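You operate a simulated robot arm through the tools that you are given. There is no shell and no other tool. Be economical: measure what you need, move in short steps, check, and stop when the job is done.

Carry out the task below with a simulated robot arm. There is one attempt and no reset: what you move stays moved.

TASK
Put one of the short props from the step of the drum stand on top of the orange tin.

It is judged by the outcome, as a careful person would: the job done as asked, and still so three seconds after it is handed in. It fails if anything else is knocked over, pushed out of place, dropped, spilled or broken.

THE ROBOT
A 7-joint arm with a two-finger parallel gripper, fixed in place. Base frame: the origin is at the foot of the arm, x ahead of it, y to its left, z up; the work surface is at about z = 720. Units: mm, degrees, N and s.
With the tool pointing down near the work surface it reaches from about 160 to 680 mm from the base axis. Its first joint turns from -66.0 to 66.0 degrees. Payload 2.4 kg.
Tool frame: the origin (TCP) lies between the finger pads and is the grasp point; the fingertips stand 30 mm ahead of it; z points along the fingers, y is the line along which they close. The gripper opens to 94 mm. The fingers are 28 mm wide and 10 mm thick; the gripper's body (50 by 96 mm) begins 55 mm behind the TCP.
Orientation is that of the tool frame in the base frame, as a unit quaternion [x, y, z, w]. With the fingers straight down and closing along the base's y, the tool's x points along the base's -x, its y along +y and its z along -z.

THE INTERFACE
- The arm moves only by the tool nudge_tool. Its argument "series" is a list of rows, each an object (a shift or turn left out is 0, a gripper value left out holds the last) with "rot": the turn, a rotation vector about the tool's x, y, z in degrees, a list of three; "linear": the shift along the tool's x, y, z in mm, a list of three; "gripper": the gripper command, from -1 (fully open) to 1 (shut), values between in proportion. In form: [{"rot": [wx, wy, wz], "linear": [tx, ty, tz], "gripper": gripper}, ...]. A call has 1 to 12 rows; each row shifts and turns the commanded pose from where the row before left it, along the tool's axes as they then stand. A row lasts 0.2 s, in which the tool goes at most 50 mm and 8.6 degrees; a call with a longer step from one row to the next is refused whole, and so is a gripper value outside its range. A pose out of reach is approached as far as the arm can. The call stops where the force on the tool passes 40 N (or 10 N more than at its start, if that is more) or the arm is blocked; 0.2 s more then pass. Each finger travels about 153 mm/s and halts on what it meets, pressing with about 33 N; the grip force reading is that of the motor and also rises with nothing between the fingers. The clock runs only during rows and for 0.2 s after the last one: add rows that do not move to give the fingers time. It gives the time, the measured TCP pose, the force on the tool (base axes), the opening and the grip force at its end, in the units of the frame above (readings bear some noise).
- Cameras (640 x 400 px; columns grow to the right, rows downward): "scene" is fixed at [31.5, 481.3, 1427.4]; the picture's right is [-0.73, -0.68, 0.00], its down [-0.50, 0.54, -0.67] and it looks along [0.46, -0.49, -0.74] (base axes); focal length 318 px, centre (320, 200). "wrist" rides on the gripper at [-37, 0, -58] in the tool frame; the picture's right is [0.00, -1.00, 0.00], its down [0.97, 0.00, -0.24] and it looks along [0.24, 0.00, 0.97] (tool axes); focal length 218 px, centre (320, 200).
- snapshot(camera): a new picture of that camera. No time passes.
- pixel_to_xyz(camera, pixels): for up to 12 pixels [column, row] of the newest picture of that camera ("zoom" is the newest enlarged one), the place [x, y, z] in the base frame of the surface seen there, good to about 2 mm. No time passes.
- inspect(camera, box): a new picture of the part [left, top, right, bottom] of that camera's present view, enlarged. No time passes.
- job_done(): hands the job in; it is judged then, once.

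Go step by step. Measure first, check grasps and placings, and put right what went wrong. The budget is 60 turns and 22 pictures, counting those below and the enlarged ones. Unless the task says otherwise, let go and move clear before handing in, and close with one line.

The tools are called after "Emit:" as name(argument=value, ...) on one line, values as JSON. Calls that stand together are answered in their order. nudge_tool: Moves the arm, as the interface text tells. Its arguments: {"type":"object","properties":{"series":{"type":"array"}},"required":["series"]} The other tools are called the same way: snapshot (camera) takes a picture; pixel_to_xyz (camera, pixels) gives the place of the surface under pixels of a picture; inspect (camera, box) takes an enlarged picture of a part of a camera's view; job_done () hands the job in.

At the start:

```text
clock: 0.0
ee_pos: [324.3, 294.3, 1034.8]
tool_rot: [0.0, 1.0, -0.001, 0.0]
contact_force: [-0.5, 0.7, -0.1]
width: 93.8
grip_force: 0.0
```

scene: 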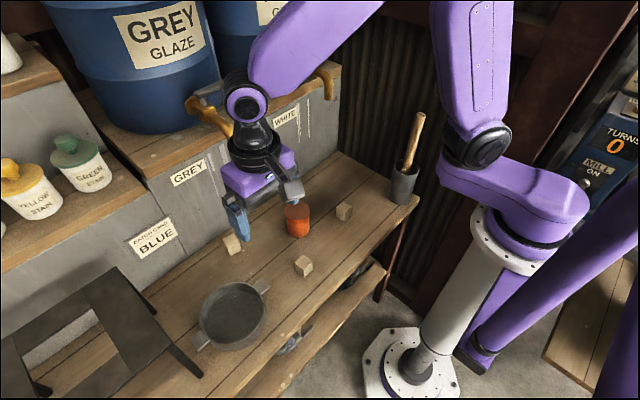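
wrist: 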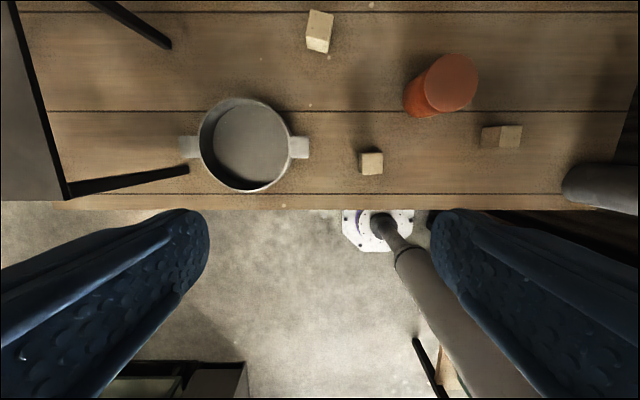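

The scene shows three small wooden blocks, near (232,244), (303,266) and (344,211), and the orange tin at (297,220). I'll enlarge the view to tell which blocks are the short props and where the step is.

Emit:
inspect(camera="scene", box=[200, 140, 440, 290])

Emit:
inspect(camera="wrist", box=[280, 0, 560, 200])

Emit:
inspect(camera="scene", box=[80, 50, 360, 230])

```text
2.67 times, centred on (320, 215) of scene
```

zoom: 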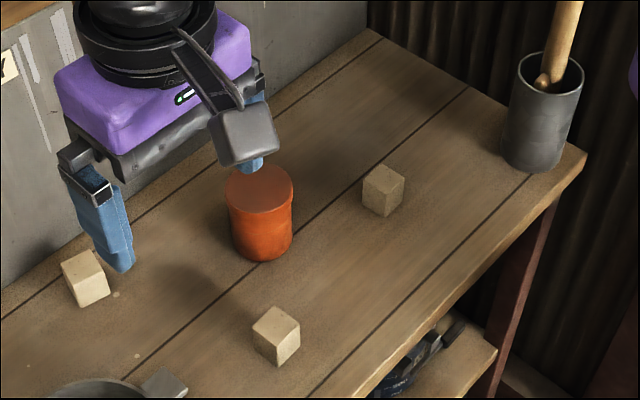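

```text
2.00 times, centred on (420, 100) of wrist
```

zoom: 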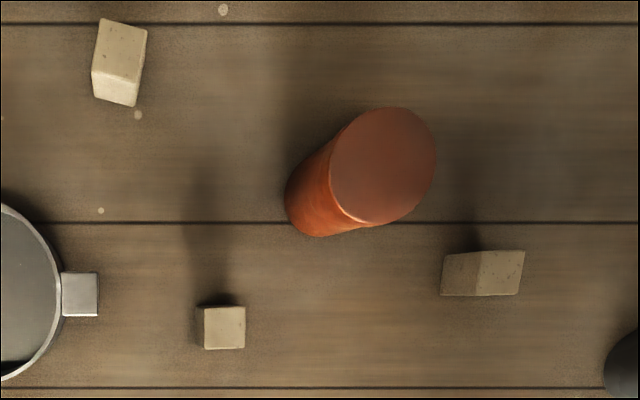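

```text
2.22 times, centred on (220, 140) of scene
```

zoom: 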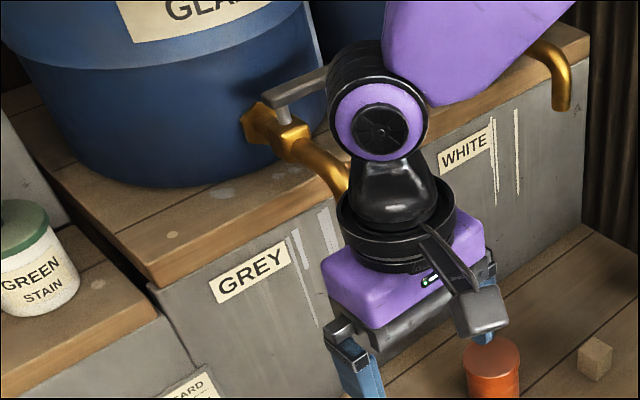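

The view shows three similar cubes on the bench, and the arm hides part of the drum stand. I'll measure the main points before moving.

Emit:
pixel_to_xyz(camera="scene", pixels=[[231, 240], [304, 260], [344, 207], [297, 210], [130, 130], [190, 175], [232, 130], [330, 80], [325, 72], [60, 200], [210, 260], [405, 170]])

Emit:
pixel_to_xyz(camera="wrist", pixels=[[322, 18], [318, 40], [371, 166], [508, 135], [490, 135], [452, 82], [420, 105]])

Emit:
nudge_tool(series=[{"linear": [0, -50, 0]}, {"linear": [0, -50, 0]}, {"linear": [0, -50, 0]}, {"linear": [0, -50, 0]}, {"linear": [0, -50, 0]}])

Emit:
snapshot(camera="scene")

```text
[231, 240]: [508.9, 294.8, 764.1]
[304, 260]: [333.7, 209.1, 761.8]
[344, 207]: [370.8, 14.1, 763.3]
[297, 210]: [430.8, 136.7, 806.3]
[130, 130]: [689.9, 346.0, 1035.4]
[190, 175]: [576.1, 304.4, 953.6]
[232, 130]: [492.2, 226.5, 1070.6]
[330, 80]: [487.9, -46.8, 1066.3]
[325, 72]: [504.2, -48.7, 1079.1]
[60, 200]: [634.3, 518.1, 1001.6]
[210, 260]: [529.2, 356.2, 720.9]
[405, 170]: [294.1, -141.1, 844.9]
```

```text
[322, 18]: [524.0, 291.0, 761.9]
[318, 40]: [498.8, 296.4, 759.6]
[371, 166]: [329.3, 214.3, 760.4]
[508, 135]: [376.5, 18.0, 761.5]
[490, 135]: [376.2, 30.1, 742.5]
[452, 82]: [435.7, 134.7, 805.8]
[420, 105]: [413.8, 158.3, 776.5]
```

```text
clock: 1.2
ee_pos: [322.7, 44.1, 1036.1]
tool_rot: [-0.002, 1.0, 0.0, 0.001]
contact_force: [0.1, -0.3, 0.5]
width: 94.0
grip_force: 0.0
```

```text
16 pictures are left
```

scene: 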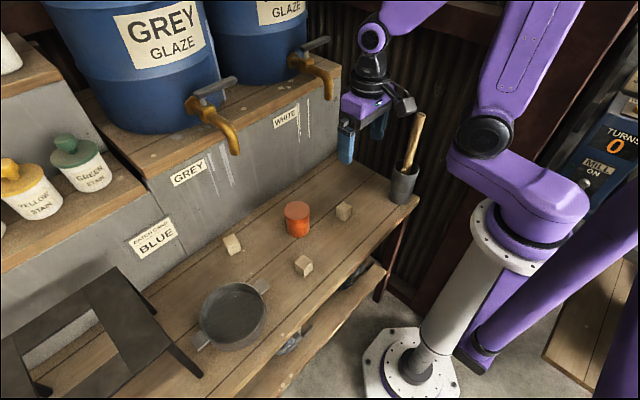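

With the arm aside, nothing else sits on the stand. The bench is its step, and it holds three alike short cubes. I'll use the one at (304,265), so I'll measure its corners, the tin's rim and the nearby tap.

Emit:
inspect(camera="scene", box=[270, 190, 366, 286])

Emit:
pixel_to_xyz(camera="scene", pixels=[[235, 150], [215, 125], [230, 135], [220, 80], [330, 95], [297, 205], [289, 208], [306, 210], [297, 217]])

```text
4.17 times, centred on (318, 238) of scene
```

zoom: 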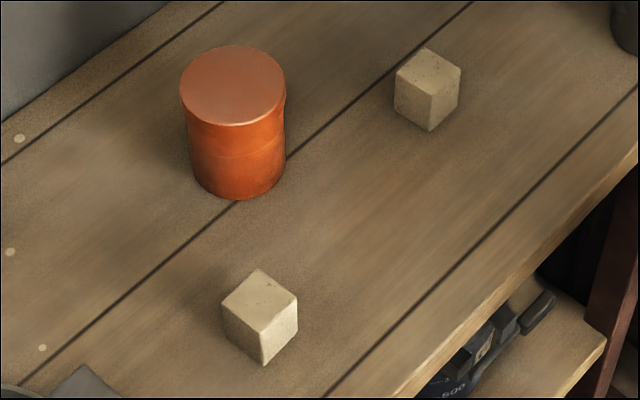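

```text
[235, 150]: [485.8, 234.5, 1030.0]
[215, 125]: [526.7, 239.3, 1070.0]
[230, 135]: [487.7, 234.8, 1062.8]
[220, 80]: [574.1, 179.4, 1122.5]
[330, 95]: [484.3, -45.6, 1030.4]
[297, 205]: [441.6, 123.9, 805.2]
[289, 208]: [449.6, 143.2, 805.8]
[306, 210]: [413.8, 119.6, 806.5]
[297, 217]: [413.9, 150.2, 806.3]
```

Emit:
pixel_to_xyz(camera="zoom", pixels=[[226, 303], [261, 273], [294, 297], [261, 326], [183, 82], [282, 88], [230, 50], [232, 120], [232, 84], [260, 300]])

```text
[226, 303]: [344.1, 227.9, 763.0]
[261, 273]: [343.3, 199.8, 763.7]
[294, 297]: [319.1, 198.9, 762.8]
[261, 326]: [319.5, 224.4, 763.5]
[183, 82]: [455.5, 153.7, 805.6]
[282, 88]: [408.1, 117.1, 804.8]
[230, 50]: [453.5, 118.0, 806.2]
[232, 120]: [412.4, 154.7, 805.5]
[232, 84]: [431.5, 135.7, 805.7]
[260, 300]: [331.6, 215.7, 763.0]
```

The cube's centre is about (331.5, 213) with its top at 763 and about 29 mm across. The tin's centre is (432, 136) with its top at 806. I'll move above the cube with the fingers part-open.

Emit:
nudge_tool(series=[{"linear": [-4, 43, 0], "gripper": -0.3}, {"linear": [-4, 42, 0]}, {"linear": [-1, 42, 20]}, {"linear": [0, 42, 40]}, {"linear": [0, 0, 50]}, {"linear": [0, 0, 50]}, {"linear": [0, 0, 30]}, {}])

Emit:
snapshot(camera="wrist")

```text
refused: row 4 steps farther than a row can; nothing moved
```

```text
14 pictures are left
```

wrist: 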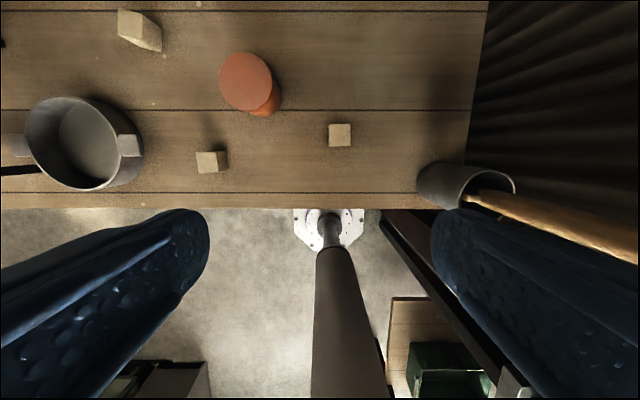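

Row 4 was longer than a row allows and nothing moved, so I'll resend it with smaller steps.

Emit:
nudge_tool(series=[{"linear": [-4, 43, 0], "gripper": -0.3}, {"linear": [-4, 42, 0]}, {"linear": [-1, 42, 0]}, {"linear": [0, 42, 0]}, {"linear": [0, 0, 48]}, {"linear": [0, 0, 48]}, {"linear": [0, 0, 48]}, {"linear": [0, 0, 46]}, {}])

Emit:
snapshot(camera="wrist")

```text
clock: 3.2
ee_pos: [334.1, 213.1, 845.1]
tool_rot: [0.0, 1.0, -0.001, 0.0]
contact_force: [0.2, -0.5, -0.6]
width: 61.2
grip_force: 0.1
```

```text
13 pictures are left
```

wrist: 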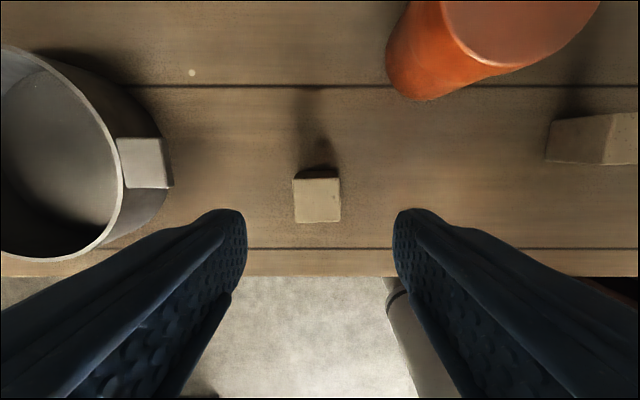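

The cube (293–341, 178–222) is centred between the fingers. I'll check its position and the pan handle's before descending.

Emit:
pixel_to_xyz(camera="wrist", pixels=[[317, 200], [297, 200], [338, 200], [317, 182], [317, 219], [165, 165], [395, 75]])

```text
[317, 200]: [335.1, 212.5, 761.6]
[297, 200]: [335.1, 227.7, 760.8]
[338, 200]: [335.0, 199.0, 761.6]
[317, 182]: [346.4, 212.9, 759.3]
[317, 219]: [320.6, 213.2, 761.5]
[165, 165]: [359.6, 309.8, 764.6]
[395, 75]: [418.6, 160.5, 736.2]
```

The cube is at about (333, 213) and the handle is well clear at y≈310. I'll go down 88 mm and close.

Emit:
nudge_tool(series=[{"linear": [1, 0, 30]}, {"linear": [0, 0, 30]}, {"linear": [0, 0, 18]}, {"linear": [0, 0, 10]}, {}, {"gripper": 1}, {"gripper": 1}, {}, {}])

```text
clock: 5.2
ee_pos: [333.0, 213.0, 756.6]
tool_rot: [0.0, 1.0, 0.0, 0.0]
contact_force: [0.5, 0.4, 0.2]
width: 35.8
grip_force: 33.0
```

The grip reads 35.8 mm, a bit wider than I measured, so I'll look before lifting.

Emit:
snapshot(camera="wrist")

Emit:
inspect(camera="scene", box=[240, 190, 368, 286])

```text
12 pictures are left
```

wrist: 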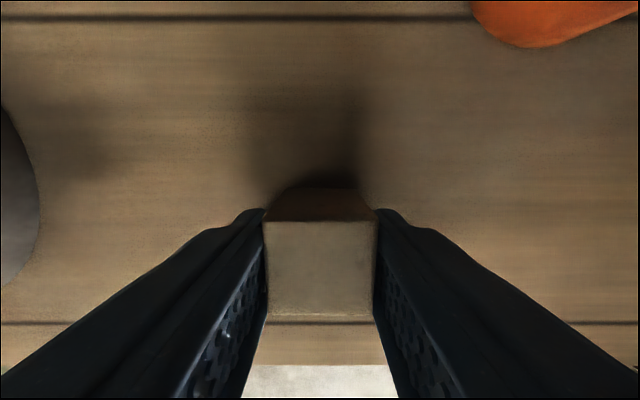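

```text
4.17 times, centred on (304, 238) of scene
```

zoom: 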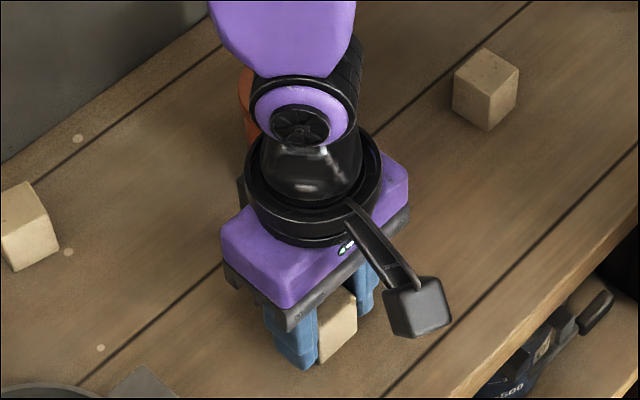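

The cube sits squarely between the pads. I'll lift it well above the tin's height and check the hold.

Emit:
nudge_tool(series=[{"linear": [0, 0, -15]}, {"linear": [0, 0, -35]}, {"linear": [0, 0, -45]}, {"linear": [0, 0, -35]}, {}, {"linear": [-30, -23, 0]}, {"linear": [-30, -23, 0]}, {"linear": [-30, -23, 0]}, {"linear": [-9, -8, 0]}, {}, {}])

Emit:
snapshot(camera="wrist")

Emit:
inspect(camera="scene", box=[230, 130, 390, 250])

```text
clock: 7.6
ee_pos: [431.1, 136.2, 887.3]
tool_rot: [0.0, 1.0, 0.0, 0.001]
contact_force: [-0.2, -0.2, 0.0]
width: 35.9
grip_force: 32.8
```

```text
10 pictures are left
```

wrist: 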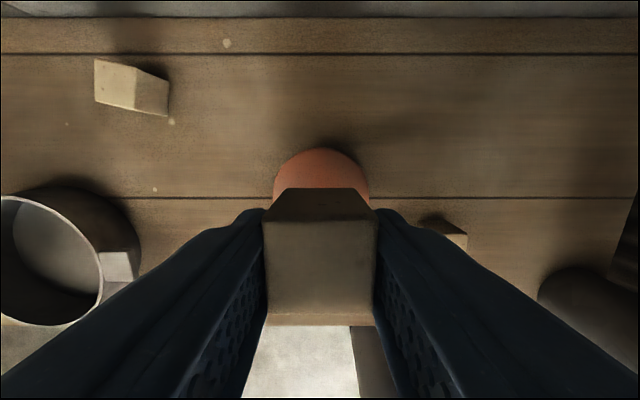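

```text
3.33 times, centred on (310, 190) of scene
```

zoom: 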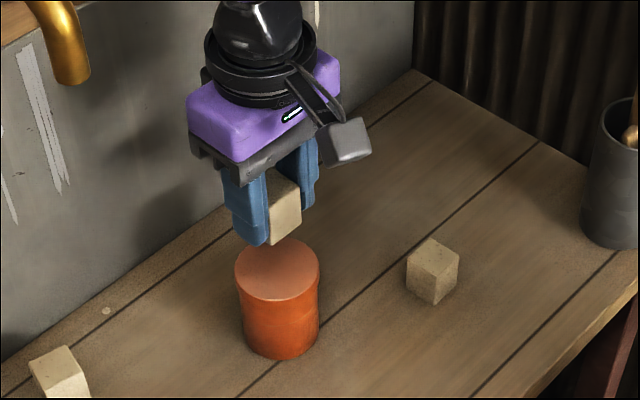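

The cube is held firmly and sits above the tin, whose top shows at (321,165) in the wrist view. I'll lower it slowly to about z=843.

Emit:
nudge_tool(series=[{"linear": [-1, 0, 20]}, {"linear": [0, 0, 15]}, {"linear": [0, 0, 5]}, {"linear": [0, 0, 3]}, {}])

```text
clock: 8.8
ee_pos: [432.0, 136.6, 843.2]
tool_rot: [0.0, 1.0, 0.001, 0.0]
contact_force: [-0.3, -1.0, -1.3]
width: 35.6
grip_force: 32.7
```

There's no clear contact yet at 843.2, so I'll creep down in 0.5 mm steps.

Emit:
nudge_tool(series=[{"linear": [0, 0, 0.5]}, {"linear": [0, 0, 0.5]}, {}])

```text
clock: 9.6
ee_pos: [433.4, 136.8, 843.9]
tool_rot: [0.0, 1.0, 0.0, 0.0]
contact_force: [0.3, 0.1, -0.6]
width: 35.6
grip_force: 32.7
```

Emit:
nudge_tool(series=[{"linear": [0, 0, 0.5]}, {"linear": [0, 0, 0.5]}, {}])

Emit:
inspect(camera="scene", box=[265, 170, 345, 250])

```text
clock: 10.4
ee_pos: [433.0, 135.5, 842.6]
tool_rot: [0.0, 1.0, 0.0, 0.0]
contact_force: [0.3, -0.8, -0.3]
width: 35.6
grip_force: 32.7
```

```text
5.00 times, centred on (305, 210) of scene
```

zoom: 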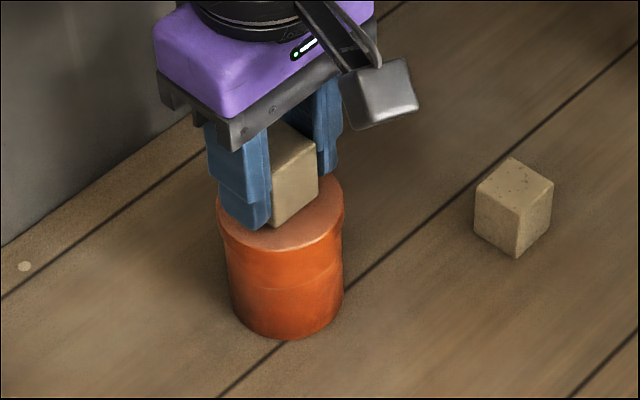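

The cube's foot (275,226 in the zoom) is almost on the lid, but no force shows yet. I'll keep creeping down.

Emit:
nudge_tool(series=[{"linear": [0, 0, 0.5]}, {"linear": [0, 0, 0.5]}, {}])

```text
clock: 11.2
ee_pos: [432.6, 136.6, 841.4]
tool_rot: [0.0, 1.0, 0.0, 0.0]
contact_force: [-0.4, -0.2, -1.9]
width: 35.7
grip_force: 32.8
```

Emit:
nudge_tool(series=[{"linear": [0, 0, 0.5]}, {}])

```text
clock: 11.8
ee_pos: [432.6, 136.7, 840.0]
tool_rot: [-0.001, 1.0, 0.001, 0.001]
contact_force: [-3.1, 1.4, 12.7]
width: 35.5
grip_force: 33.4
```

The force rose to 12.7 N upward, so the cube is resting on the lid. I'll back off a little, open partway and rise.

Emit:
nudge_tool(series=[{"linear": [0, 0, -0.3]}, {"gripper": 0.1}, {"gripper": -0.3}, {}, {}, {"linear": [0, 0, -15]}, {"linear": [0, 0, -35]}, {"linear": [0, 0, -45]}, {"linear": [0, 0, -45]}, {}])

Emit:
inspect(camera="scene", box=[200, 130, 440, 290])

Emit:
snapshot(camera="wrist")

```text
clock: 14.0
ee_pos: [433.3, 138.3, 981.5]
tool_rot: [0.0, 1.0, 0.001, 0.0]
contact_force: [0.2, 0.4, 0.1]
width: 60.9
grip_force: 0.1
```

```text
2.50 times, centred on (320, 210) of scene
```

zoom: 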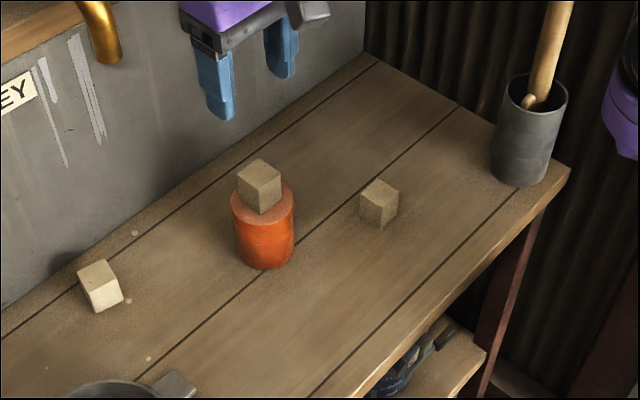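

```text
6 pictures are left
```

wrist: 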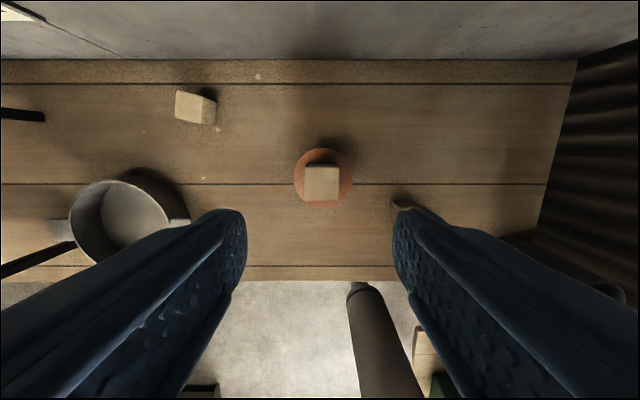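

The cube stands squarely in the middle of the tin's lid, at (322,182) in the wrist view. Everything else is where it was and the gripper is clear, so I'm handing in.

Emit:
job_done()

```text
The job is handed in.
```

One short prop from the step now stands centred on top of the orange tin; the gripper has let go and moved clear, and nothing else was disturbed.
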